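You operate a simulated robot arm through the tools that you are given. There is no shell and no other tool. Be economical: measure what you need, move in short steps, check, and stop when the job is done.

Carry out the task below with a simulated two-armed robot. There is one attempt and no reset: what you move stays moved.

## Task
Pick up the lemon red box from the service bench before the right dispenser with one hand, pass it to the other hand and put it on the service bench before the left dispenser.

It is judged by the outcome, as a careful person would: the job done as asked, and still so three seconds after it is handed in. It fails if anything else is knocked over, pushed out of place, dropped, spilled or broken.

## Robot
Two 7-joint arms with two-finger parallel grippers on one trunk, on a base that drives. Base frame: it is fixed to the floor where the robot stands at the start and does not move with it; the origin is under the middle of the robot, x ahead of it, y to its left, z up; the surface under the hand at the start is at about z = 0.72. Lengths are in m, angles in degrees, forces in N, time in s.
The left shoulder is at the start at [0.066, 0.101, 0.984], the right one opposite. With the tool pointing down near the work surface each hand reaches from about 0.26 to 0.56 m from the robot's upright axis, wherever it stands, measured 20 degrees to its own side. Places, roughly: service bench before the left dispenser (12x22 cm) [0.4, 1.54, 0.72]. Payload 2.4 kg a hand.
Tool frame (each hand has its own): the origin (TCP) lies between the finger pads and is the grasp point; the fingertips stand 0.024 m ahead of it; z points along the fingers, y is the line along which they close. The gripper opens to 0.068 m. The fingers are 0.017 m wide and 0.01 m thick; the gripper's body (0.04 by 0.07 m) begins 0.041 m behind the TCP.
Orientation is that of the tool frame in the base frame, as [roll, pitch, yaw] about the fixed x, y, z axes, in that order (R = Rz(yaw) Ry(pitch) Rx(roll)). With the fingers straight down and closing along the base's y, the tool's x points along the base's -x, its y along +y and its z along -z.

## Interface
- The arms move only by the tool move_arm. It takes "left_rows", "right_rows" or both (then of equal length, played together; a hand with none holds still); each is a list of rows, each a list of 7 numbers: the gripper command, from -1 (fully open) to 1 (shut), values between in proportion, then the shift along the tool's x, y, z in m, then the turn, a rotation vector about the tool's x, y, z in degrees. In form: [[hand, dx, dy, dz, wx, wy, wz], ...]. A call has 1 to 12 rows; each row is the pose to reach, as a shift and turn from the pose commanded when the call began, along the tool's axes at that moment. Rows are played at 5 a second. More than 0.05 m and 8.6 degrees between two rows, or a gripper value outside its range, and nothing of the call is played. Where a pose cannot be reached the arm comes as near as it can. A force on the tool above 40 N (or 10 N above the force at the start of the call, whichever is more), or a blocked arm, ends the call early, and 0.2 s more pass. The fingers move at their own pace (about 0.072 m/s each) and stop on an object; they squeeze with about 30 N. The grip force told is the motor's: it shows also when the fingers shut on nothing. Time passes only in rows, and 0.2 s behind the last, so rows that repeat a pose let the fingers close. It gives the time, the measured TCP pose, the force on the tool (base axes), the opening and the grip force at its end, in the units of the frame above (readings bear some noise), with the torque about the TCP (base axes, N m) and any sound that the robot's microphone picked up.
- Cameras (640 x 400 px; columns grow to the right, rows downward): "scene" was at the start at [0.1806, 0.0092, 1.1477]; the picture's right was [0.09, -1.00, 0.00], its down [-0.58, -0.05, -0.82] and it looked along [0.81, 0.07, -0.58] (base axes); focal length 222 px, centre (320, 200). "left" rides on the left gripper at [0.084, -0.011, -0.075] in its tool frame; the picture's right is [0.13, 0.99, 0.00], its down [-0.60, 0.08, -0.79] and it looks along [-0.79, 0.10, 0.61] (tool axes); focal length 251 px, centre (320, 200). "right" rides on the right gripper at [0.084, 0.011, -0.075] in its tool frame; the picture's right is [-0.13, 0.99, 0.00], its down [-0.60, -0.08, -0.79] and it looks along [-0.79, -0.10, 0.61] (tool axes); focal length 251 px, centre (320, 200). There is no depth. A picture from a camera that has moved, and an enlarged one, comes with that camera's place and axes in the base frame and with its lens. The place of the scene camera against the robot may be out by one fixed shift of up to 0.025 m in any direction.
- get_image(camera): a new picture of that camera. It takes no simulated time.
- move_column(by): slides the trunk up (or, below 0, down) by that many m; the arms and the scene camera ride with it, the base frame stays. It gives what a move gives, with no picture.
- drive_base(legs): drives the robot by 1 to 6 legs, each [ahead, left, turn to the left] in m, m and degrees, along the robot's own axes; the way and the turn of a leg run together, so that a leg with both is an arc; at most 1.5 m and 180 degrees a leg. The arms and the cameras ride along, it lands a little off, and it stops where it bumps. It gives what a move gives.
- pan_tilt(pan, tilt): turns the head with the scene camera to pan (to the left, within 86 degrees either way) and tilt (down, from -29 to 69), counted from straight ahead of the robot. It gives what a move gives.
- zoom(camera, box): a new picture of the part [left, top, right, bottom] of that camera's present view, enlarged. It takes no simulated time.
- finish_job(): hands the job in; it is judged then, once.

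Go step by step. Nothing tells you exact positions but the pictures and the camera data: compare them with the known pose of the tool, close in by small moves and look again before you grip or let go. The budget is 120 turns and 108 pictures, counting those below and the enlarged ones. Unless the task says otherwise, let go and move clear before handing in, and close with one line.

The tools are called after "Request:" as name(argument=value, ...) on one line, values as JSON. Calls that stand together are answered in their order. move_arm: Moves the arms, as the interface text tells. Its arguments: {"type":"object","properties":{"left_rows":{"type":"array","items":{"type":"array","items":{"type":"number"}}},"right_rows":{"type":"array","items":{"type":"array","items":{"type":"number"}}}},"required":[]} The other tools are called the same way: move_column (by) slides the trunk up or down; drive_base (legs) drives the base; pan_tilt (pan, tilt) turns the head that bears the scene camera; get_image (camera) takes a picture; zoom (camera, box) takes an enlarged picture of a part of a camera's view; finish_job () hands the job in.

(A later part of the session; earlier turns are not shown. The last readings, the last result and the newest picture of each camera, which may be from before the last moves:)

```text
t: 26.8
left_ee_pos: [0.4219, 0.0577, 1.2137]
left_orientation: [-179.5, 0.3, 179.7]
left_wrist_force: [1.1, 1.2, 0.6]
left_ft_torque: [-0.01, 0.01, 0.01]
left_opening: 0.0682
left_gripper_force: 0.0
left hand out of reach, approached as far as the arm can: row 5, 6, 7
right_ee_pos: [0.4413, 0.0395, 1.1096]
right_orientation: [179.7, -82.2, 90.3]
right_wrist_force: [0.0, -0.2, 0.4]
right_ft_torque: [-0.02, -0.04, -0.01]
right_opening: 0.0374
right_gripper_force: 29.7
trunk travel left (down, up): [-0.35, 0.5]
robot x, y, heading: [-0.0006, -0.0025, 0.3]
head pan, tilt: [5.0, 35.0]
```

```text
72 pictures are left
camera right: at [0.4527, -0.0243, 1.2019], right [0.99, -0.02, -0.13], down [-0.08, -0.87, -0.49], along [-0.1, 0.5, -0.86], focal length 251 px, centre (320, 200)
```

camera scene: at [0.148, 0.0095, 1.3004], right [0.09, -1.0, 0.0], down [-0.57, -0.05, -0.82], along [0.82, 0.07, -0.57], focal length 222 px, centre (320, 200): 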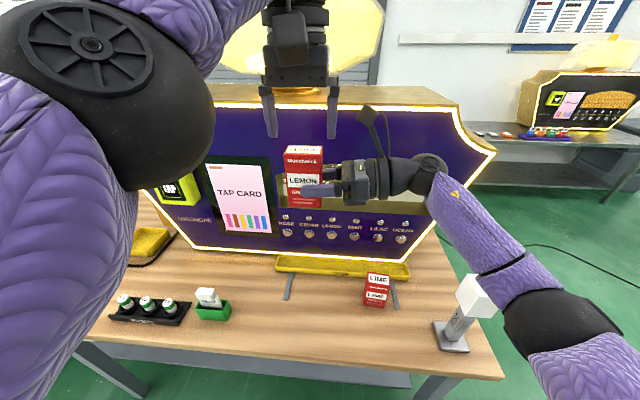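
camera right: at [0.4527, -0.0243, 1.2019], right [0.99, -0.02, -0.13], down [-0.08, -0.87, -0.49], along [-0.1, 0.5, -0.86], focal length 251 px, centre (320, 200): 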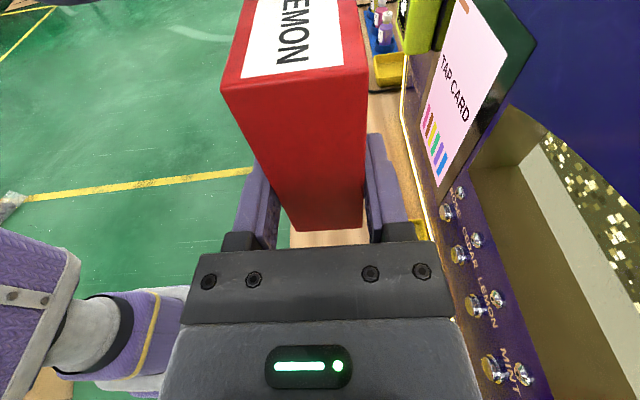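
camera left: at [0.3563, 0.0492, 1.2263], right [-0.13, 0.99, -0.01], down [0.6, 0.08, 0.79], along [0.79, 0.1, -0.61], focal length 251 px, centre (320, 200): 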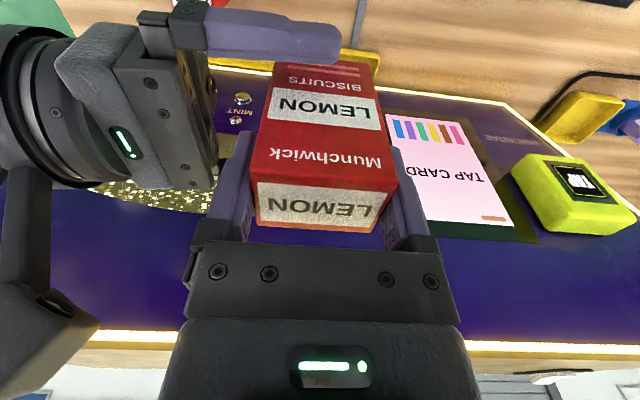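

The handover is done; the right hand holds the box firmly. Next I'll move the left arm aside, then back away from the bench.

Request:
move_arm(left_rows=[[-1, 0.01, 0.02, 0, 0, 0, 0], [-1, 0.02, 0.05, 0, 0, 0, 0], [-1, 0.04, 0.08, 0, 0, 0, 0], [-1, 0.06, 0.11, 0, 0, 0, 0], [-1, 0.07, 0.13, 0.02, 0, 0, 0]])

Request:
drive_base(legs=[[-0.25, 0, 0]])

Request:
get_image(camera="scene")

```text
t: 28.0
left_ee_pos: [0.353, 0.19, 1.1943]
left_orientation: [-179.7, 0.2, 179.8]
left_wrist_force: [-0.7, -0.1, 0.0]
left_ft_torque: [0.01, 0.01, -0.01]
left_opening: 0.0681
left_gripper_force: 0.1
right_ee_pos: [0.4404, 0.0393, 1.1079]
right_orientation: [179.7, -82.1, 90.3]
right_wrist_force: [-0.1, 0.6, -0.3]
right_ft_torque: [-0.03, 0.0, 0.03]
right_opening: 0.0375
right_gripper_force: 29.3
trunk travel left (down, up): [-0.35, 0.5]
robot x, y, heading: [-0.0016, -0.0016, 0.2]
head pan, tilt: [5.0, 35.0]
```

```text
t: 29.8
left_ee_pos: [0.1128, 0.1894, 1.1944]
left_orientation: [-179.6, 0.2, 179.9]
left_wrist_force: [0.1, 0.4, 1.3]
left_ft_torque: [0.01, 0.02, -0.03]
left_opening: 0.0681
left_gripper_force: 0.0
right_ee_pos: [0.2001, 0.0397, 1.1083]
right_orientation: [179.4, -82.1, 90.7]
right_wrist_force: [0.8, 0.0, 0.0]
right_ft_torque: [-0.03, 0.02, 0.01]
right_opening: 0.0375
right_gripper_force: 29.3
trunk travel left (down, up): [-0.35, 0.5]
robot x, y, heading: [-0.2431, 0.001, 0.1]
head pan, tilt: [5.0, 35.0]
```

```text
71 pictures are left
camera scene: at [-0.0936, 0.0092, 1.3005], right [0.09, -1.0, 0.0], down [-0.57, -0.05, -0.82], along [0.82, 0.07, -0.57], focal length 222 px, centre (320, 200)
```

scene: 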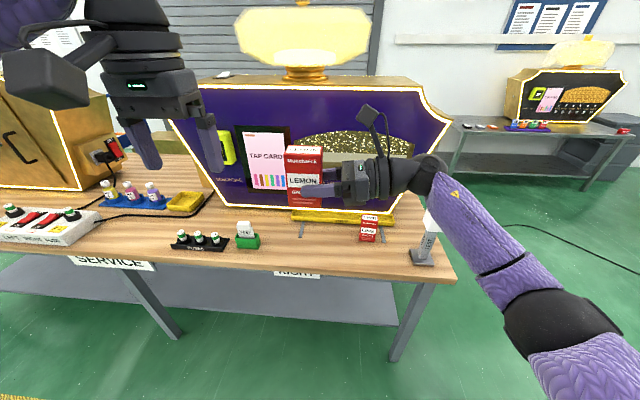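

It's one long bench, with the front labelled "RIGHT" at the right place. I'll look left to check the driving lane.

Request:
pan_tilt(pan=60, tilt=40)

Request:
get_image(camera="scene")

```text
t: 31.0
left_ee_pos: [0.1126, 0.1894, 1.194]
left_orientation: [-179.5, 0.2, 179.9]
left_wrist_force: [0.2, 0.9, 0.2]
left_ft_torque: [-0.01, -0.01, 0.0]
left_opening: 0.068
left_gripper_force: 0.0
right_ee_pos: [0.1995, 0.0395, 1.1081]
right_orientation: [179.7, -82.1, 90.5]
right_wrist_force: [0.1, 0.2, -0.5]
right_ft_torque: [-0.02, 0.01, 0.0]
right_opening: 0.0376
right_gripper_force: 29.3
trunk travel left (down, up): [-0.35, 0.5]
robot x, y, heading: [-0.2425, -0.0029, 0.3]
head pan, tilt: [60.0, 40.0]
```

```text
70 pictures are left
camera scene: at [-0.1384, 0.0751, 1.2929], right [0.87, -0.5, 0.0], down [-0.32, -0.56, -0.77], along [0.38, 0.66, -0.64], focal length 222 px, centre (320, 200)
```

scene: 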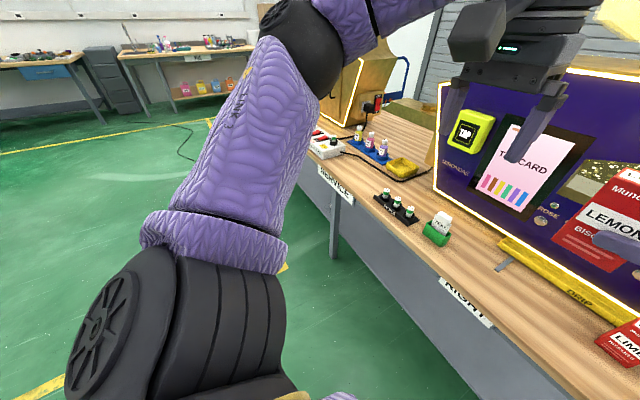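

Nothing but floor lies in the lane. I'll drive left about 1.5 m, then look at the target.

Request:
drive_base(legs=[[0, 1.0, 0], [0, 0.5, 0]])

Request:
pan_tilt(pan=0, tilt=45)

Request:
get_image(camera="scene")

```text
t: 38.6
left_ee_pos: [0.1074, 1.6679, 1.1944]
left_orientation: [-179.6, 0.1, -179.8]
left_wrist_force: [0.0, 0.8, -0.6]
left_ft_torque: [-0.02, 0.02, 0.02]
left_opening: 0.0678
left_gripper_force: 0.1
right_ee_pos: [0.1954, 1.5196, 1.108]
right_orientation: [179.8, -82.2, 90.8]
right_wrist_force: [0.1, 0.1, 0.1]
right_ft_torque: [-0.02, -0.03, -0.02]
right_opening: 0.0377
right_gripper_force: 30.0
trunk travel left (down, up): [-0.35, 0.5]
robot x, y, heading: [-0.246, 1.4778, 0.4]
head pan, tilt: [60.0, 40.0]
```

```text
t: 39.9
left_ee_pos: [0.1067, 1.6691, 1.1946]
left_orientation: [-179.8, 0.2, -179.8]
left_wrist_force: [-0.3, -0.7, 0.0]
left_ft_torque: [-0.03, 0.01, -0.02]
left_opening: 0.0681
left_gripper_force: 0.2
right_ee_pos: [0.196, 1.5192, 1.1085]
right_orientation: [179.7, -82.1, 90.7]
right_wrist_force: [-0.4, 1.0, 0.5]
right_ft_torque: [0.02, 0.03, 0.0]
right_opening: 0.0375
right_gripper_force: 30.2
trunk travel left (down, up): [-0.35, 0.5]
robot x, y, heading: [-0.243, 1.4767, 0.4]
head pan, tilt: [0.0, 45.0]
```

```text
69 pictures are left
camera scene: at [-0.1027, 1.4797, 1.2856], right [0.01, -1.0, 0.0], down [-0.71, -0.01, -0.71], along [0.71, 0.01, -0.71], focal length 222 px, centre (320, 200)
```

scene: 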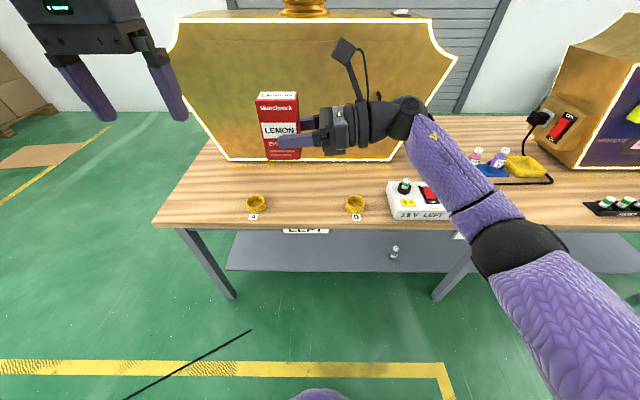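

The target area between the two yellow cups is free, with the bench edge near x≈0.33. I'll turn the box hand to point forward so the forearm stays off the bench, moving it gently right as I turn.

Request:
move_arm(right_rows=[[1, 0, 0, -0.01, -8.1, 0, 1.136], [1, 0, 0, -0.02, -16.2, 0, 2.27], [1, 0, 0, -0.03, -24.3, 0, 3.41], [1, 0, 0, -0.04, -32.4, 0, 4.54], [1, 0, 0, -0.05, -40.5, 0, 5.68]])

Request:
get_image(camera="scene")

```text
t: 41.1
left_ee_pos: [0.1086, 1.6689, 1.1934]
left_orientation: [-179.7, 0.2, -179.8]
left_wrist_force: [0.8, -0.1, 0.8]
left_ft_torque: [0.02, 0.0, 0.01]
left_opening: 0.0679
left_gripper_force: 0.1
right_ee_pos: [0.1968, 1.4697, 1.1157]
right_orientation: [-179.5, -82.3, 49.0]
right_wrist_force: [0.2, -0.4, -0.4]
right_ft_torque: [-0.04, 0.01, -0.01]
right_opening: 0.0377
right_gripper_force: 29.8
trunk travel left (down, up): [-0.35, 0.5]
robot x, y, heading: [-0.2449, 1.4781, 0.4]
head pan, tilt: [0.0, 45.0]
```

```text
68 pictures are left
camera scene: at [-0.1028, 1.4797, 1.2856], right [0.01, -1.0, 0.0], down [-0.71, 0.0, -0.71], along [0.71, 0.0, -0.71], focal length 222 px, centre (320, 200)
```

scene: 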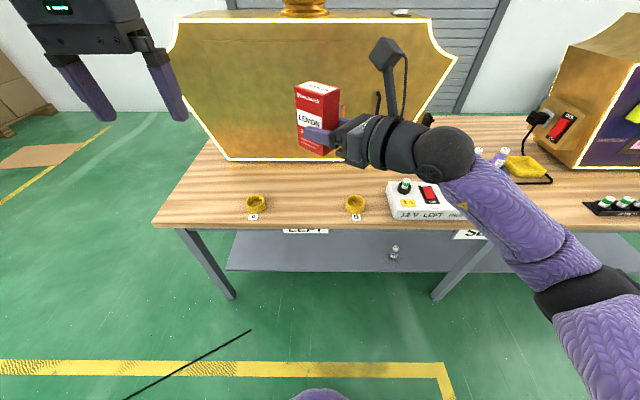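

Request:
move_arm(right_rows=[[1, 0, 0, 0, -8.1, 0, 1.136], [1, 0, 0, 0, -16.2, 0, 2.27], [1, 0, 0, 0, -24.3, 0, 3.41], [1, 0, 0, 0, -32.4, 0, 4.54], [1, 0, 0, 0, -40.5, 0, 5.68], [1, 0, 0, 0, -48.1, 0, 6.75]])

Request:
get_image(camera="scene")

Request:
get_image(camera="right")

```text
t: 42.5
left_ee_pos: [0.1092, 1.6669, 1.1941]
left_orientation: [-179.7, 0.1, -179.9]
left_wrist_force: [-0.2, -0.5, 0.3]
left_ft_torque: [-0.02, -0.03, -0.03]
left_opening: 0.0682
left_gripper_force: 0.1
right_ee_pos: [0.196, 1.4657, 1.1143]
right_orientation: [-179.2, -82.1, -0.1]
right_wrist_force: [0.7, 0.7, -1.9]
right_ft_torque: [-0.01, 0.04, 0.0]
right_opening: 0.0376
right_gripper_force: 29.8
right hand out of reach, approached as far as the arm can: row 3, 4
trunk travel left (down, up): [-0.35, 0.5]
robot x, y, heading: [-0.2442, 1.4813, 0.5]
head pan, tilt: [0.0, 45.0]
```

```text
67 pictures are left
camera scene: at [-0.1025, 1.4786, 1.2855], right [0.01, -1.0, 0.0], down [-0.71, 0.0, -0.71], along [0.71, 0.0, -0.71], focal length 222 px, centre (320, 200)
```

scene: 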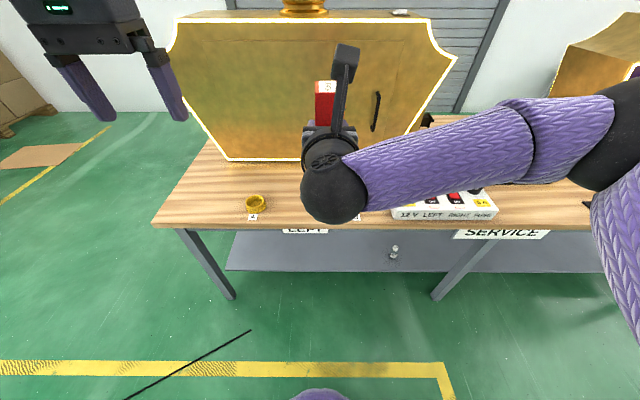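

```text
66 pictures are left
camera right: at [0.1345, 1.4542, 1.2079], right [0.0, -0.99, -0.13], down [-0.87, 0.07, -0.49], along [0.49, 0.11, -0.86], focal length 251 px, centre (320, 200)
```

right: 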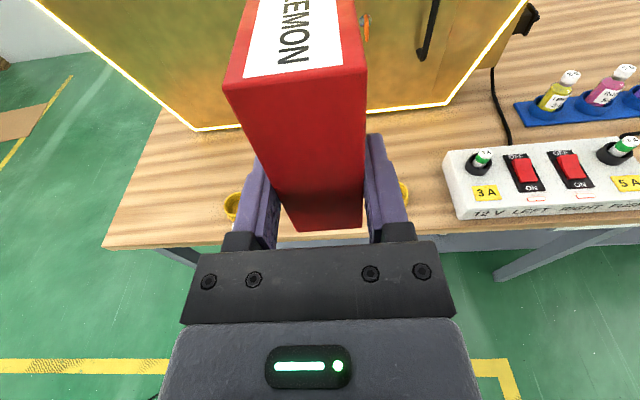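

The hand points forward but the arm is folded, with its elbow out to the right. I'll extend forward so the elbow tucks back, then look.

Request:
move_arm(right_rows=[[1, 0.0055, 0, 0.04, 0, 0, 0], [1, 0.011, 0, 0.08, 0, 0, 0], [1, 0.0165, 0, 0.12, 0, 0, 0], [1, 0.022, 0, 0.158, 0, 0, 0], [1, 0.022, 0, 0.158, 0, 0, 0]])

Request:
pan_tilt(pan=-25, tilt=45)

Request:
get_image(camera="scene")

```text
t: 43.7
left_ee_pos: [0.108, 1.6682, 1.1944]
left_orientation: [-179.7, 0.2, -179.9]
left_wrist_force: [-0.2, 0.3, 0.0]
left_ft_torque: [0.03, 0.02, -0.01]
left_opening: 0.068
left_gripper_force: 0.0
right_ee_pos: [0.357, 1.478, 1.1146]
right_orientation: [-179.3, -81.9, 0.6]
right_wrist_force: [-1.2, 0.0, -0.4]
right_ft_torque: [-0.01, 0.01, 0.0]
right_opening: 0.0376
right_gripper_force: 30.7
trunk travel left (down, up): [-0.35, 0.5]
robot x, y, heading: [-0.2418, 1.48, 0.8]
head pan, tilt: [0.0, 45.0]
```

```text
t: 44.6
left_ee_pos: [0.1085, 1.6679, 1.1938]
left_orientation: [-179.6, 0.2, -179.9]
left_wrist_force: [0.3, -0.5, -0.4]
left_ft_torque: [0.03, 0.04, -0.04]
left_opening: 0.0679
left_gripper_force: 0.0
right_ee_pos: [0.3564, 1.4777, 1.1145]
right_orientation: [-179.3, -82.1, 0.3]
right_wrist_force: [0.1, 0.1, -1.3]
right_ft_torque: [-0.01, 0.03, -0.02]
right_opening: 0.0376
right_gripper_force: 29.9
trunk travel left (down, up): [-0.35, 0.5]
robot x, y, heading: [-0.2419, 1.4774, 0.5]
head pan, tilt: [-25.0, 45.0]
```

```text
65 pictures are left
camera scene: at [-0.11, 1.4453, 1.2856], right [-0.42, -0.91, 0.0], down [-0.64, 0.29, -0.71], along [0.64, -0.29, -0.71], focal length 222 px, centre (320, 200)
```

scene: 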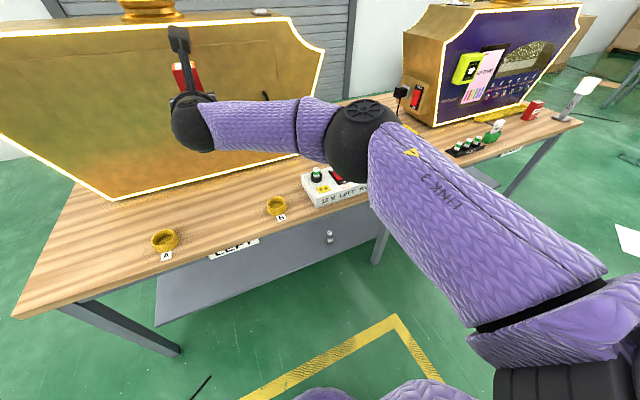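

The forearm lies over the floor rather than the bench, which is what I need. I'll drive left 6 cm and lower the hand with the arm.

Request:
drive_base(legs=[[0, 0.06, 0]])

Request:
move_arm(right_rows=[[1, -0.039, 0, 0.0105, 0, 0, 0], [1, -0.078, 0, 0.021, 0, 0, 0], [1, -0.117, 0, 0.0315, 0, 0, 0], [1, -0.156, 0, 0.042, 0, 0, 0], [1, -0.1945, 0, 0.0526, 0, 0, 0], [1, -0.1945, 0, 0.0526, 0, 0, 0]])

Request:
get_image(camera="scene")

Request:
get_image(camera="right")

```text
t: 45.6
left_ee_pos: [0.1067, 1.7297, 1.1946]
left_orientation: [-179.6, 0.2, -179.8]
left_wrist_force: [-0.4, 0.3, 1.4]
left_ft_torque: [-0.01, 0.0, 0.03]
left_opening: 0.068
left_gripper_force: 0.0
right_ee_pos: [0.3578, 1.5385, 1.1144]
right_orientation: [-179.5, -82.0, 0.4]
right_wrist_force: [0.3, 0.9, -1.1]
right_ft_torque: [-0.02, 0.06, -0.01]
right_opening: 0.0376
right_gripper_force: 30.4
trunk travel left (down, up): [-0.35, 0.5]
robot x, y, heading: [-0.2434, 1.5358, 0.4]
head pan, tilt: [-25.0, 45.0]
```

```text
t: 47.0
left_ee_pos: [0.1078, 1.7285, 1.1938]
left_orientation: [-179.7, 0.2, -179.7]
left_wrist_force: [-0.2, 0.2, 0.0]
left_ft_torque: [0.0, -0.02, -0.02]
left_opening: 0.0679
left_gripper_force: 0.0
right_ee_pos: [0.3584, 1.5342, 0.9357]
right_orientation: [-179.6, -81.6, 0.2]
right_wrist_force: [0.7, 0.2, -1.1]
right_ft_torque: [0.02, 0.0, 0.03]
right_opening: 0.0376
right_gripper_force: 29.9
right hand out of reach, approached as far as the arm can: row 4, 5, 6
trunk travel left (down, up): [-0.35, 0.5]
robot x, y, heading: [-0.2439, 1.5356, 0.5]
head pan, tilt: [-25.0, 45.0]
```

```text
64 pictures are left
camera scene: at [-0.1104, 1.5051, 1.2856], right [-0.42, -0.91, 0.0], down [-0.64, 0.29, -0.71], along [0.64, -0.29, -0.71], focal length 222 px, centre (320, 200)
```

scene: 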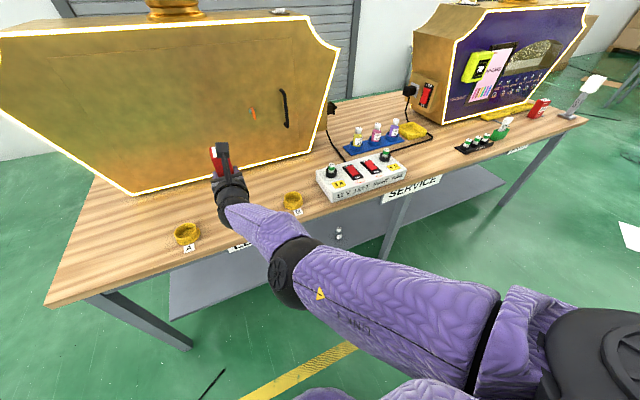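

```text
63 pictures are left
camera right: at [0.298, 1.5205, 1.0293], right [-0.01, -0.99, -0.13], down [-0.87, 0.07, -0.48], along [0.49, 0.11, -0.87], focal length 251 px, centre (320, 200)
```

right: 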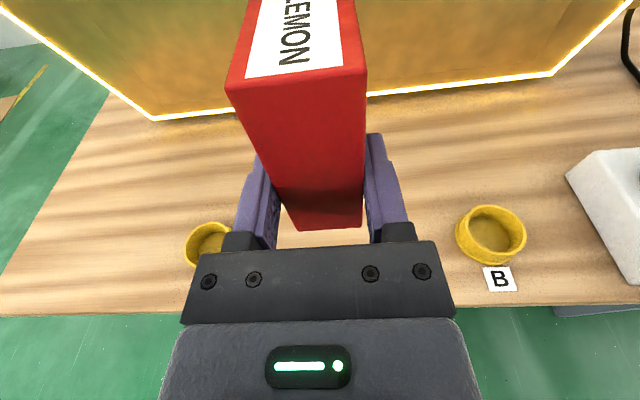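

The arm now stretches from behind the bench edge. I'll drive forward 2.5 cm, lower the trunk 14 cm, and check.

Request:
drive_base(legs=[[0.025, 0, 0]])

Request:
move_column(by=-0.13)

Request:
get_image(camera="scene")

Request:
get_image(camera="right")

```text
t: 47.8
left_ee_pos: [0.1325, 1.729, 1.1944]
left_orientation: [-179.8, 0.1, -179.9]
left_wrist_force: [0.2, 0.5, -0.8]
left_ft_torque: [0.03, 0.02, 0.0]
left_opening: 0.0681
left_gripper_force: 0.0
right_ee_pos: [0.384, 1.5324, 0.936]
right_orientation: [-179.6, -81.6, 0.3]
right_wrist_force: [0.6, -0.2, -0.5]
right_ft_torque: [-0.01, 0.01, 0.01]
right_opening: 0.0377
right_gripper_force: 30.1
trunk travel left (down, up): [-0.35, 0.5]
robot x, y, heading: [-0.218, 1.5384, 0.4]
head pan, tilt: [-25.0, 45.0]
```

```text
t: 49.4
left_ee_pos: [0.1305, 1.7286, 1.0655]
left_orientation: [-179.7, 0.4, -179.8]
left_wrist_force: [1.0, -0.6, -0.4]
left_ft_torque: [0.0, -0.02, 0.01]
left_opening: 0.068
left_gripper_force: 0.0
right_ee_pos: [0.3871, 1.5337, 0.7639]
right_orientation: [-180.0, -77.5, 0.4]
right_wrist_force: [3.8, 0.8, 15.9]
right_ft_torque: [0.04, -0.91, 0.05]
right_opening: 0.0379
right_gripper_force: 30.1
trunk travel left (down, up): [-0.22, 0.63]
robot x, y, heading: [-0.2207, 1.538, 0.3]
head pan, tilt: [-25.0, 45.0]
```

```text
62 pictures are left
camera scene: at [-0.0593, 1.5056, 1.1543], right [-0.42, -0.91, 0.0], down [-0.64, 0.29, -0.71], along [0.64, -0.29, -0.71], focal length 222 px, centre (320, 200)
```

scene: 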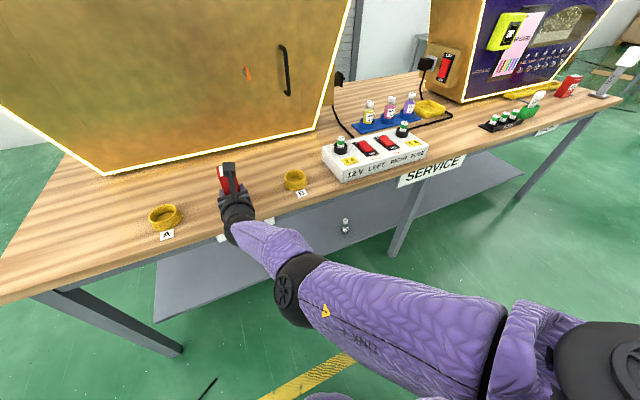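

```text
61 pictures are left
camera right: at [0.3324, 1.5208, 0.8623], right [-0.02, -0.99, -0.13], down [-0.9, 0.07, -0.42], along [0.43, 0.11, -0.9], focal length 251 px, centre (320, 200)
```

right: 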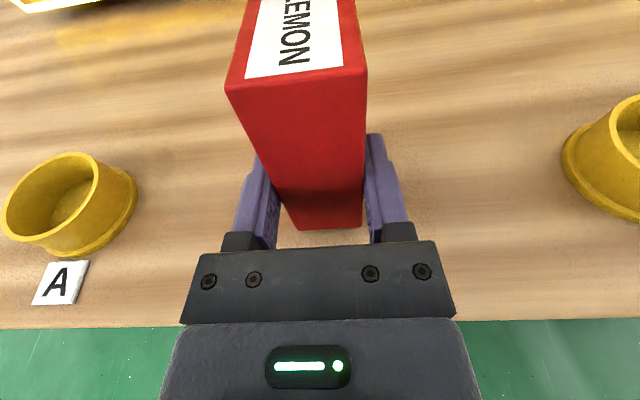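

The arm sagged to a lower pose than expected and the box has lightly touched the bench with a small tilt. I'll raise the trunk 4 cm.

Request:
move_column(by=0.04)

Request:
get_image(camera="right")

```text
t: 50.2
left_ee_pos: [0.132, 1.7297, 1.1027]
left_orientation: [-179.7, 0.1, -179.8]
left_wrist_force: [0.1, -1.2, 0.7]
left_ft_torque: [-0.01, 0.01, -0.02]
left_opening: 0.068
left_gripper_force: 0.0
right_ee_pos: [0.3849, 1.5323, 0.8119]
right_orientation: [-179.7, -78.0, 0.2]
right_wrist_force: [0.3, -0.4, -1.6]
right_ft_torque: [0.01, 0.02, -0.02]
right_opening: 0.0377
right_gripper_force: 29.5
trunk travel left (down, up): [-0.26, 0.59]
robot x, y, heading: [-0.222, 1.5376, 0.4]
head pan, tilt: [-25.0, 45.0]
```

```text
60 pictures are left
camera right: at [0.3308, 1.5206, 0.9087], right [-0.02, -0.99, -0.13], down [-0.9, 0.07, -0.43], along [0.43, 0.11, -0.9], focal length 251 px, centre (320, 200)
```

right: 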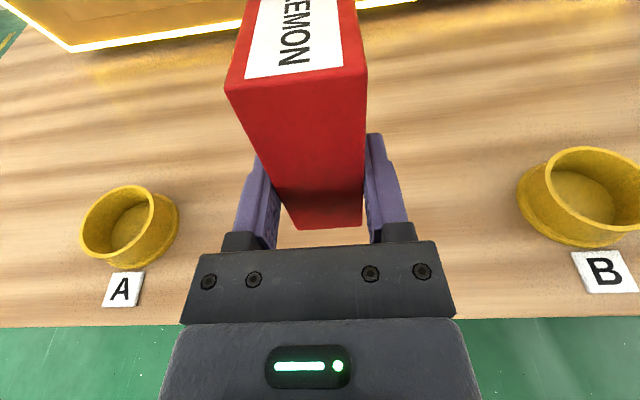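

The box hasn't slipped in the grip, but the hand tilts 4° because the arm is near its reach limit. I'll retract the arm 4 cm and level it.

Request:
move_arm(right_rows=[[1, -0.003, 0, -0.013, 0, 1.4, 0], [1, -0.006, 0, -0.026, 0, 2.8, 0], [1, -0.0083, 0, -0.039, 0, 4.1, 0], [1, -0.0083, 0, -0.039, 0, 4.1, 0]])

```text
t: 51.2
left_ee_pos: [0.1331, 1.729, 1.1044]
left_orientation: [-179.7, 0.0, -179.8]
left_wrist_force: [0.8, 0.0, 0.2]
left_ft_torque: [0.0, -0.03, -0.01]
left_opening: 0.0678
left_gripper_force: 0.0
right_ee_pos: [0.3702, 1.5666, 0.8213]
right_orientation: [179.8, -81.4, 0.0]
right_wrist_force: [0.0, 0.1, -1.0]
right_ft_torque: [0.01, -0.03, 0.01]
right_opening: 0.0377
right_gripper_force: 30.1
right hand out of reach, approached as far as the arm can: row 1, 2, 3, 4
trunk travel left (down, up): [-0.26, 0.59]
robot x, y, heading: [-0.2171, 1.5362, 0.6]
head pan, tilt: [-25.0, 45.0]
```

The reach limit comes from the hand being far below the shoulder. It's better to keep the hand level with the shoulder and lower the trunk instead. First I'll go up.

Request:
move_column(by=0.09)

Request:
move_arm(right_rows=[[1, 0.035, 0, -0.005, 0, 0, 0], [1, 0.07, 0, -0.01, 0, 0, 0], [1, 0.105, 0, -0.015, 0, 0, 0], [1, 0.14, 0, -0.02, 0, 0, 0], [1, 0.17, 0, -0.024, 0, 0, 0], [1, 0.17, 0, -0.024, 0, 0, 0]])

Request:
get_image(camera="scene")

```text
t: 52.4
left_ee_pos: [0.132, 1.7284, 1.1933]
left_orientation: [-179.7, 0.2, -179.9]
left_wrist_force: [0.3, 0.1, 0.2]
left_ft_torque: [0.01, -0.04, 0.0]
left_opening: 0.0681
left_gripper_force: 0.2
right_ee_pos: [0.3673, 1.5661, 0.9426]
right_orientation: [180.0, -84.6, 0.0]
right_wrist_force: [-0.2, -0.2, -0.9]
right_ft_torque: [0.01, 0.04, -0.02]
right_opening: 0.0371
right_gripper_force: 30.6
trunk travel left (down, up): [-0.35, 0.5]
robot x, y, heading: [-0.2168, 1.5391, 0.2]
head pan, tilt: [-25.0, 45.0]
```

```text
t: 53.8
left_ee_pos: [0.1326, 1.7286, 1.1947]
left_orientation: [-179.7, -0.1, -179.8]
left_wrist_force: [-0.6, -0.7, 0.0]
left_ft_torque: [-0.01, 0.02, 0.0]
left_opening: 0.0678
left_gripper_force: 0.0
right_ee_pos: [0.4049, 1.5693, 1.1054]
right_orientation: [179.8, -84.5, 0.1]
right_wrist_force: [-0.9, 0.1, -0.5]
right_ft_torque: [0.0, 0.03, -0.02]
right_opening: 0.0376
right_gripper_force: 30.1
right hand out of reach, approached as far as the arm can: row 1, 2, 3, 4, 5, 6
trunk travel left (down, up): [-0.35, 0.5]
robot x, y, heading: [-0.2197, 1.534, 0.6]
head pan, tilt: [-25.0, 45.0]
```

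```text
59 pictures are left
camera scene: at [-0.0857, 1.5052, 1.2856], right [-0.42, -0.91, 0.0], down [-0.64, 0.29, -0.71], along [0.64, -0.29, -0.71], focal length 222 px, centre (320, 200)
```

scene: 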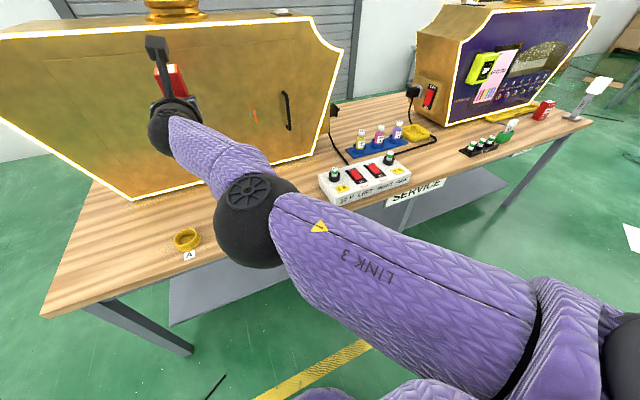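

Request:
move_arm(right_rows=[[1, -0.003, 0.02, -0.02, 0, -0.8, 0], [1, -0.006, 0.04, -0.04, 0, -1.6, 0], [1, -0.008, 0.06, -0.06, 0, -2.4, 0], [1, -0.008, 0.06, -0.06, 0, -2.4, 0]])

Request:
get_image(camera="scene")

```text
t: 54.8
left_ee_pos: [0.1318, 1.7289, 1.1947]
left_orientation: [-179.6, 0.0, -179.8]
left_wrist_force: [-0.2, 0.0, 0.0]
left_ft_torque: [0.02, 0.02, -0.01]
left_opening: 0.0682
left_gripper_force: 0.1
right_ee_pos: [0.4055, 1.566, 1.0871]
right_orientation: [180.0, -82.0, -0.1]
right_wrist_force: [-0.1, 0.4, -0.9]
right_ft_torque: [0.03, 0.03, 0.01]
right_opening: 0.0376
right_gripper_force: 29.5
right hand out of reach, approached as far as the arm can: row 1, 2, 3, 4
trunk travel left (down, up): [-0.35, 0.5]
robot x, y, heading: [-0.218, 1.5365, 0.4]
head pan, tilt: [-25.0, 45.0]
```

```text
58 pictures are left
camera scene: at [-0.0857, 1.5053, 1.2856], right [-0.42, -0.91, 0.0], down [-0.64, 0.29, -0.71], along [0.64, -0.29, -0.71], focal length 222 px, centre (320, 200)
```

scene: 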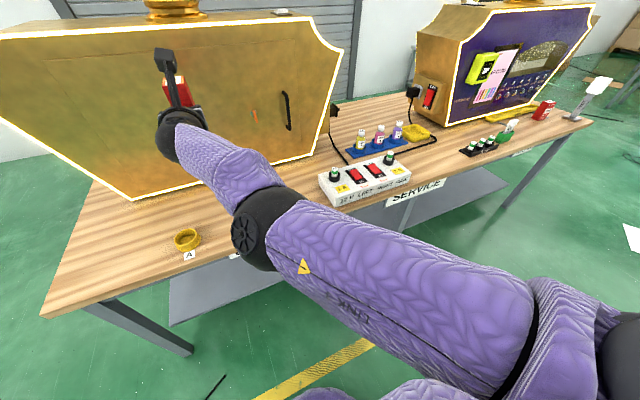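

The arm is stuck at a joint limit in this configuration. I'll yaw the hand back to the left, where it moved freely.

Request:
move_arm(right_rows=[[1, 0, 0, 0, 8.1, 0, -1.136], [1, 0, 0, 0, 16.2, 0, -2.27], [1, 0, 0, 0, 24.3, 0, -3.41], [1, 0, 0, 0, 32.4, 0, -4.54], [1, 0, 0, 0, 40.5, 0, -5.68], [1, 0, 0, 0, 40.5, 0, -5.68]])

Request:
get_image(camera="scene")

```text
t: 56.2
left_ee_pos: [0.1316, 1.7281, 1.1933]
left_orientation: [-179.6, 0.1, -179.9]
left_wrist_force: [0.2, 0.7, 1.1]
left_ft_torque: [0.01, 0.01, -0.03]
left_opening: 0.0684
left_gripper_force: 0.0
right_ee_pos: [0.4008, 1.5696, 1.0901]
right_orientation: [179.8, -82.1, 41.0]
right_wrist_force: [-0.5, 0.0, -1.3]
right_ft_torque: [0.0, 0.04, 0.0]
right_opening: 0.0375
right_gripper_force: 30.1
right hand out of reach, approached as far as the arm can: row 1, 5, 6
trunk travel left (down, up): [-0.35, 0.5]
robot x, y, heading: [-0.2187, 1.5364, 0.5]
head pan, tilt: [-25.0, 45.0]
```

```text
57 pictures are left
camera scene: at [-0.0856, 1.5053, 1.2856], right [-0.42, -0.91, 0.0], down [-0.64, 0.29, -0.71], along [0.64, -0.29, -0.71], focal length 222 px, centre (320, 200)
```

scene: 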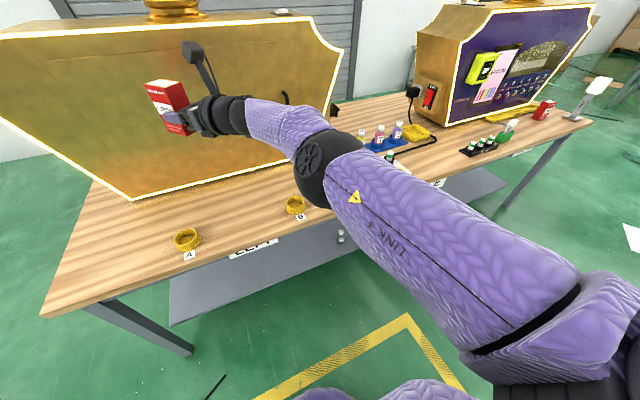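

Request:
move_arm(right_rows=[[1, -0.005, -0.007, -0.038, 0, 0, 0], [1, -0.011, -0.0135, -0.076, 0, 0, 0], [1, -0.016, -0.0203, -0.1136, 0, 0, 0], [1, -0.016, -0.0203, -0.1136, 0, 0, 0]])

Request:
get_image(camera="scene")

```text
t: 57.2
left_ee_pos: [0.1318, 1.7288, 1.194]
left_orientation: [-179.8, 0.2, -179.8]
left_wrist_force: [0.4, -0.4, 0.2]
left_ft_torque: [0.08, -0.01, -0.02]
left_opening: 0.0682
left_gripper_force: 0.1
right_ee_pos: [0.3, 1.5079, 1.0911]
right_orientation: [179.1, -82.0, 41.4]
right_wrist_force: [0.1, -0.4, -0.7]
right_ft_torque: [0.02, 0.01, 0.0]
right_opening: 0.0376
right_gripper_force: 30.2
trunk travel left (down, up): [-0.35, 0.5]
robot x, y, heading: [-0.2235, 1.5389, 0.5]
head pan, tilt: [-25.0, 45.0]
```

```text
56 pictures are left
camera scene: at [-0.086, 1.5049, 1.2856], right [-0.42, -0.91, 0.0], down [-0.64, 0.29, -0.71], along [0.64, -0.29, -0.71], focal length 222 px, centre (320, 200)
```

scene: 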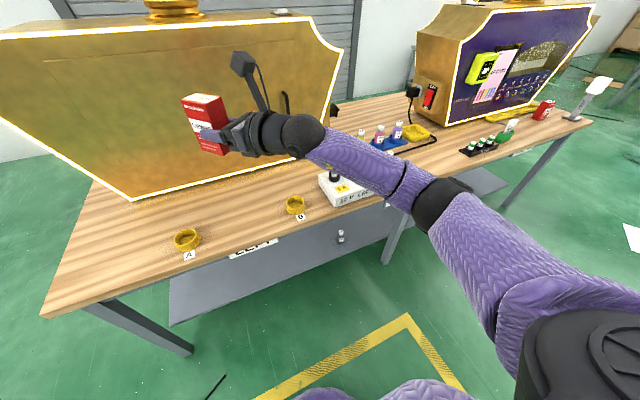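

It moves freely here. I'll yaw back to almost straight ahead, staying level with the shoulder.

Request:
move_arm(right_rows=[[1, 0, 0, 0, -8.1, 0, 1.136], [1, 0, 0, 0, -16.2, 0, 2.27], [1, 0, 0, 0, -24.3, 0, 3.41], [1, 0, 0, 0, -32.4, 0, 4.54], [1, 0, 0, 0, -40.5, 0, 5.68], [1, 0, 0, 0, -40.5, 0, 5.68]])

Request:
get_image(camera="scene")

```text
t: 58.6
left_ee_pos: [0.132, 1.7293, 1.1955]
left_orientation: [-179.7, 0.2, -179.8]
left_wrist_force: [0.3, -0.3, -0.8]
left_ft_torque: [-0.01, 0.01, -0.02]
left_opening: 0.0678
left_gripper_force: 0.0
right_ee_pos: [0.2997, 1.5096, 1.09]
right_orientation: [179.8, -82.0, 24.6]
right_wrist_force: [0.1, 0.1, -0.8]
right_ft_torque: [-0.02, 0.0, 0.0]
right_opening: 0.0375
right_gripper_force: 30.1
right hand out of reach, approached as far as the arm can: row 3, 4, 5, 6
trunk travel left (down, up): [-0.35, 0.5]
robot x, y, heading: [-0.2206, 1.5352, 0.4]
head pan, tilt: [-25.0, 45.0]
```

```text
55 pictures are left
camera scene: at [-0.0858, 1.5051, 1.2856], right [-0.42, -0.91, 0.0], down [-0.64, 0.29, -0.71], along [0.64, -0.29, -0.71], focal length 222 px, centre (320, 200)
```

scene: 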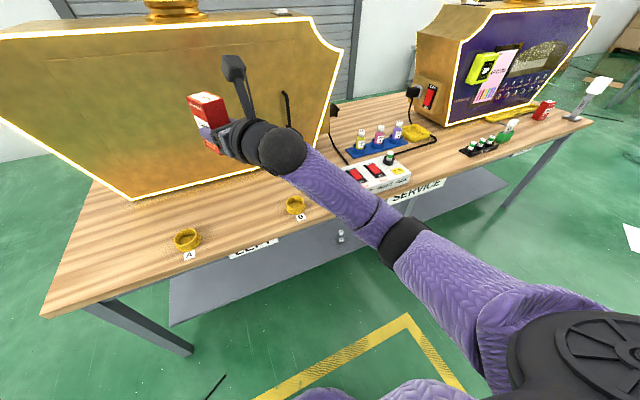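

The limit here is a yaw of about 25°, which is fine: the forearm stays in front of the bench edge. I'll make the command match a reachable yaw, then drive so the box sits over the target.

Request:
move_arm(right_rows=[[1, 0, 0, 0, 8.1, 0, -1.136], [1, 0, 0, 0, 16.2, 0, -2.27], [1, 0, 0, 0, 24.3, 0, -3.41], [1, 0, 0, 0, 27, 0, -3.78], [1, 0, 0, 0, 27, 0, -3.78]])

Request:
drive_base(legs=[[0.083, 0.022, 0]])

Request:
get_image(camera="scene")

Request:
get_image(camera="right")

```text
t: 59.8
left_ee_pos: [0.1329, 1.7277, 1.1931]
left_orientation: [-179.6, 0.3, -179.8]
left_wrist_force: [-0.1, 0.5, 0.4]
left_ft_torque: [0.01, 0.01, 0.02]
left_opening: 0.0681
left_gripper_force: 0.1
right_ee_pos: [0.3024, 1.5092, 1.0887]
right_orientation: [179.3, -82.2, 52.3]
right_wrist_force: [-0.7, -0.2, -1.7]
right_ft_torque: [-0.03, 0.02, 0.01]
right_opening: 0.0379
right_gripper_force: 30.2
trunk travel left (down, up): [-0.35, 0.5]
robot x, y, heading: [-0.2216, 1.5341, 0.4]
head pan, tilt: [-25.0, 45.0]
```

```text
t: 60.9
left_ee_pos: [0.2187, 1.7508, 1.1942]
left_orientation: [-179.7, 0.0, -179.9]
left_wrist_force: [0.4, -0.3, -0.5]
left_ft_torque: [0.01, 0.01, -0.03]
left_opening: 0.0678
left_gripper_force: 0.1
right_ee_pos: [0.3866, 1.5304, 1.0881]
right_orientation: [179.7, -82.0, 51.9]
right_wrist_force: [-0.1, 0.3, -1.3]
right_ft_torque: [-0.02, 0.01, -0.04]
right_opening: 0.0376
right_gripper_force: 30.2
trunk travel left (down, up): [-0.35, 0.5]
robot x, y, heading: [-0.1373, 1.5628, 0.4]
head pan, tilt: [-25.0, 45.0]
```

```text
54 pictures are left
camera scene: at [0.0002, 1.5281, 1.2855], right [-0.42, -0.91, 0.0], down [-0.64, 0.3, -0.71], along [0.64, -0.3, -0.71], focal length 222 px, centre (320, 200)
```

scene: 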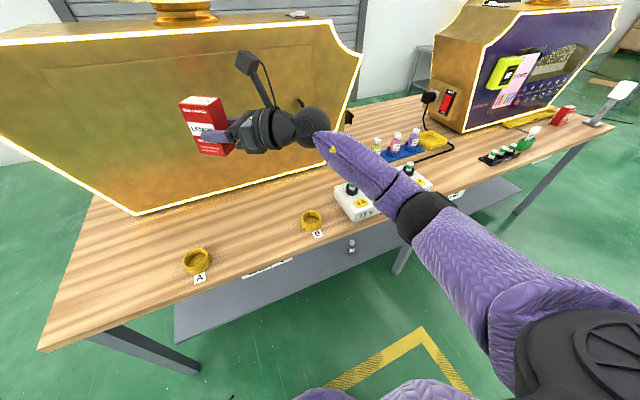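

```text
53 pictures are left
camera right: at [0.3577, 1.4738, 1.1818], right [0.77, -0.63, -0.13], down [-0.6, -0.63, -0.49], along [0.23, 0.45, -0.86], focal length 251 px, centre (320, 200)
```

right: 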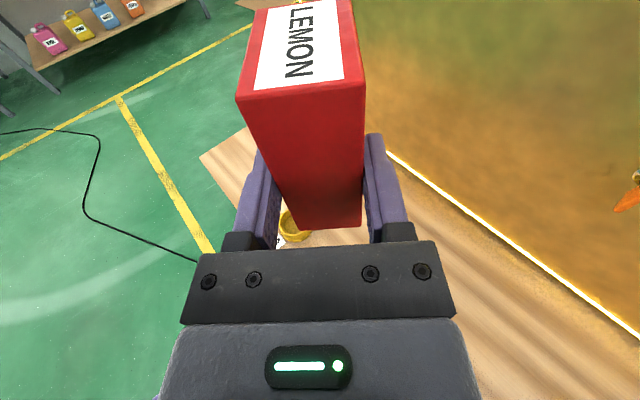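

An unreachable command evidently resets to the pose reached, so the yaw is now 52°. I'll turn back 23°.

Request:
move_arm(right_rows=[[1, 0, 0, 0, -8, 0, 1.12], [1, 0, 0, 0, -16, 0, 2.24], [1, 0, 0, 0, -23, 0, 3.22], [1, 0, 0, 0, -23, 0, 3.22]])

Request:
get_image(camera="scene")

Request:
get_image(camera="right")

```text
t: 61.9
left_ee_pos: [0.2188, 1.7492, 1.1933]
left_orientation: [-179.7, 0.2, -179.9]
left_wrist_force: [-0.7, 0.2, 0.1]
left_ft_torque: [0.01, -0.02, -0.03]
left_opening: 0.0679
left_gripper_force: 0.0
right_ee_pos: [0.3861, 1.5298, 1.0895]
right_orientation: [-179.9, -82.1, 28.2]
right_wrist_force: [0.8, 0.2, 0.6]
right_ft_torque: [-0.03, 0.05, -0.02]
right_opening: 0.0375
right_gripper_force: 29.9
trunk travel left (down, up): [-0.35, 0.5]
robot x, y, heading: [-0.1342, 1.5638, 0.0]
head pan, tilt: [-25.0, 45.0]
```

```text
52 pictures are left
camera scene: at [-0.0005, 1.5279, 1.2856], right [-0.42, -0.91, 0.0], down [-0.64, 0.3, -0.71], along [0.64, -0.3, -0.71], focal length 222 px, centre (320, 200)
```

scene: 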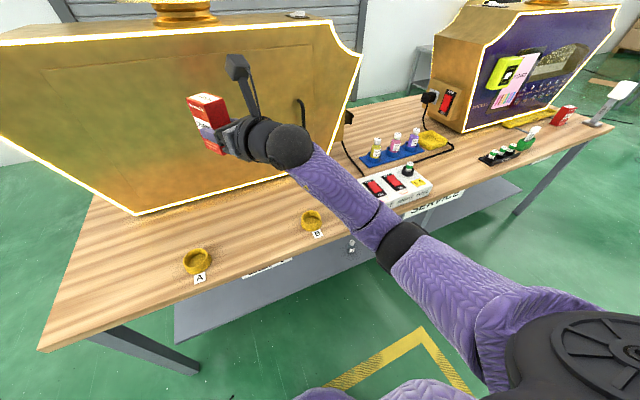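

```text
51 pictures are left
camera right: at [0.3374, 1.4894, 1.1827], right [0.46, -0.88, -0.13], down [-0.8, -0.34, -0.49], along [0.39, 0.33, -0.86], focal length 251 px, centre (320, 200)
```

right: 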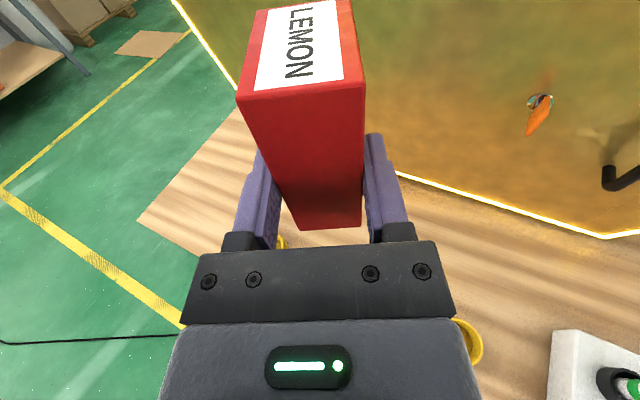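

The box may have rotated a few degrees in the grip. I'll zoom in to measure that.

Request:
zoom(camera="right", box=[200, 0, 420, 240])

Request:
zoom(camera="scene", box=[150, 40, 350, 200])

Request:
get_image(camera="left")

```text
1.67 times, centred on (310, 120) of right
camera zoom: at [0.3374, 1.4894, 1.1827], right [0.46, -0.88, -0.13], down [-0.8, -0.34, -0.49], along [0.39, 0.33, -0.86], focal length 419 px, centre (337, 333)
```

zoom: 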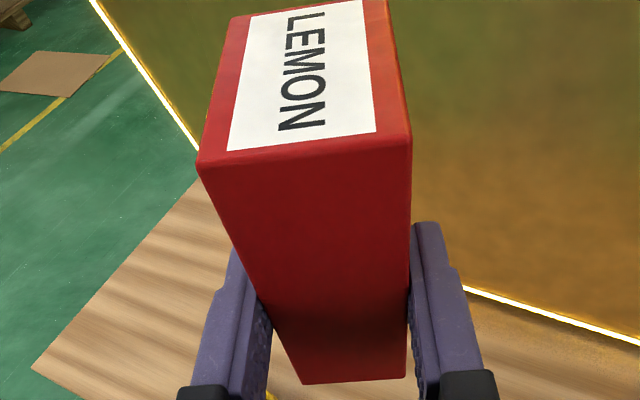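

```text
2.50 times, centred on (250, 120) of scene
camera zoom: at [-0.0005, 1.5279, 1.2856], right [-0.42, -0.91, 0.0], down [-0.64, 0.3, -0.71], along [0.64, -0.3, -0.71], focal length 555 px, centre (495, 400)
```

zoom: 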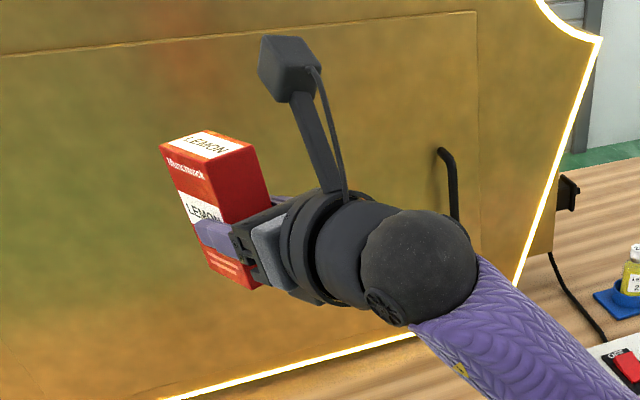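

```text
48 pictures are left
camera left: at [0.1337, 1.7402, 1.2695], right [-0.13, 0.99, -0.01], down [0.6, 0.08, 0.79], along [0.79, 0.1, -0.61], focal length 251 px, centre (320, 200)
```

left: 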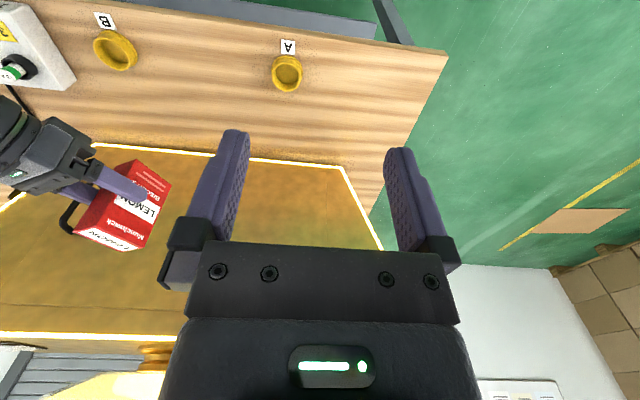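

Request:
zoom(camera="left", box=[50, 145, 194, 265])

```text
3.33 times, centred on (122, 205) of left
camera zoom: at [0.1337, 1.7402, 1.2695], right [-0.13, 0.99, -0.01], down [0.6, 0.08, 0.79], along [0.79, 0.1, -0.61], focal length 838 px, centre (980, 183)
```

zoom: 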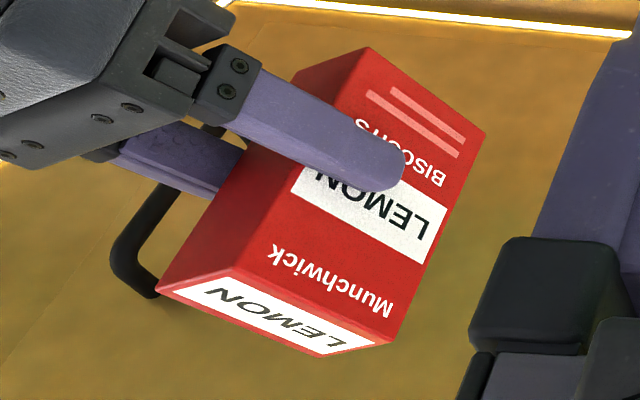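

The box is upright within about 2° and centred over (0.407, 1.541), with its bottom at z≈1.044. I'll lower the trunk in stages.

Request:
move_column(by=-0.2)

Request:
get_image(camera="scene")

Request:
get_image(camera="right")

```text
t: 64.1
left_ee_pos: [0.2174, 1.7501, 0.9949]
left_orientation: [-179.7, 0.2, -180.0]
left_wrist_force: [0.4, 0.5, 0.3]
left_ft_torque: [-0.01, -0.02, 0.02]
left_opening: 0.068
left_gripper_force: 0.2
right_ee_pos: [0.3864, 1.5316, 0.8887]
right_orientation: [179.6, -82.0, 28.8]
right_wrist_force: [0.1, 0.4, -0.4]
right_ft_torque: [0.03, 0.02, 0.02]
right_opening: 0.0372
right_gripper_force: 30.1
trunk travel left (down, up): [-0.15, 0.7]
robot x, y, heading: [-0.1339, 1.5628, 0.2]
head pan, tilt: [-25.0, 45.0]
```

```text
46 pictures are left
camera scene: at [0.0467, 1.5281, 1.0823], right [-0.42, -0.91, 0.0], down [-0.64, 0.3, -0.71], along [0.64, -0.3, -0.71], focal length 222 px, centre (320, 200)
```

scene: 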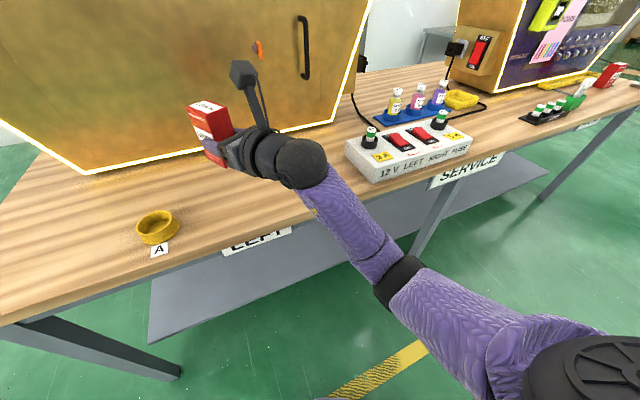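

```text
45 pictures are left
camera right: at [0.3371, 1.4902, 0.9825], right [0.46, -0.88, -0.13], down [-0.8, -0.34, -0.49], along [0.39, 0.33, -0.86], focal length 251 px, centre (320, 200)
```

right: 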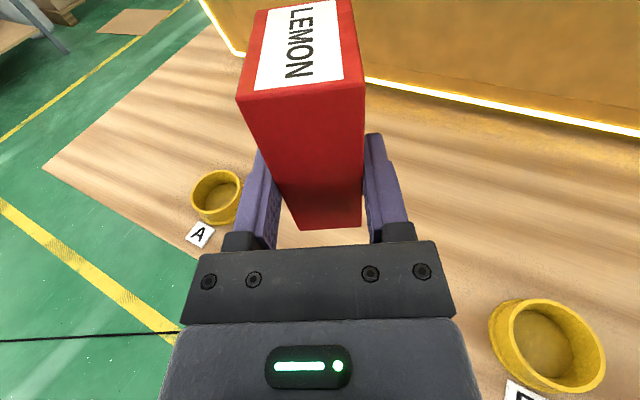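

Request:
move_column(by=-0.1)

Request:
pan_tilt(pan=-5, tilt=60)

Request:
get_image(camera="scene")

Request:
get_image(camera="right")

```text
t: 65.4
left_ee_pos: [0.2177, 1.751, 0.8945]
left_orientation: [-179.6, 0.2, -179.9]
left_wrist_force: [-0.1, -0.7, -0.2]
left_ft_torque: [-0.01, 0.01, 0.0]
left_opening: 0.0679
left_gripper_force: 0.0
right_ee_pos: [0.3868, 1.5308, 0.7889]
right_orientation: [179.6, -82.1, 28.7]
right_wrist_force: [0.3, 0.3, -1.3]
right_ft_torque: [-0.03, 0.02, -0.02]
right_opening: 0.0376
right_gripper_force: 30.2
trunk travel left (down, up): [-0.05, 0.8]
robot x, y, heading: [-0.1371, 1.5594, 0.1]
head pan, tilt: [-25.0, 45.0]
```

```text
t: 66.3
left_ee_pos: [0.218, 1.751, 0.8936]
left_orientation: [-179.8, 0.1, -180.0]
left_wrist_force: [0.3, -0.3, -0.1]
left_ft_torque: [0.0, -0.02, 0.03]
left_opening: 0.0679
left_gripper_force: 0.1
right_ee_pos: [0.3859, 1.531, 0.7898]
right_orientation: [179.7, -82.1, 28.7]
right_wrist_force: [-0.5, -0.6, -1.6]
right_ft_torque: [-0.01, 0.01, 0.01]
right_opening: 0.0376
right_gripper_force: 30.6
trunk travel left (down, up): [-0.05, 0.8]
robot x, y, heading: [-0.1358, 1.5672, 0.3]
head pan, tilt: [-5.0, 60.0]
```

```text
44 pictures are left
camera scene: at [0.0728, 1.5568, 0.9591], right [-0.08, -1.0, 0.0], down [-0.86, 0.07, -0.5], along [0.5, -0.04, -0.87], focal length 222 px, centre (320, 200)
```

scene: 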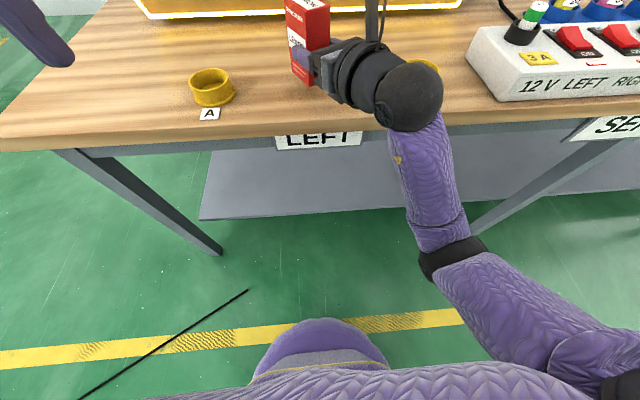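

```text
43 pictures are left
camera right: at [0.3373, 1.4902, 0.8821], right [0.46, -0.88, -0.13], down [-0.8, -0.34, -0.49], along [0.39, 0.33, -0.86], focal length 251 px, centre (320, 200)
```

right: 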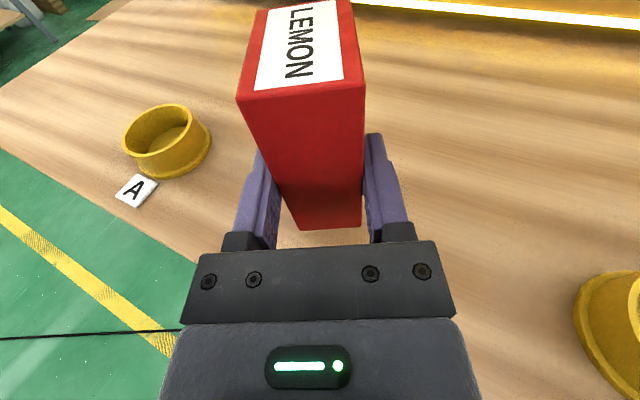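

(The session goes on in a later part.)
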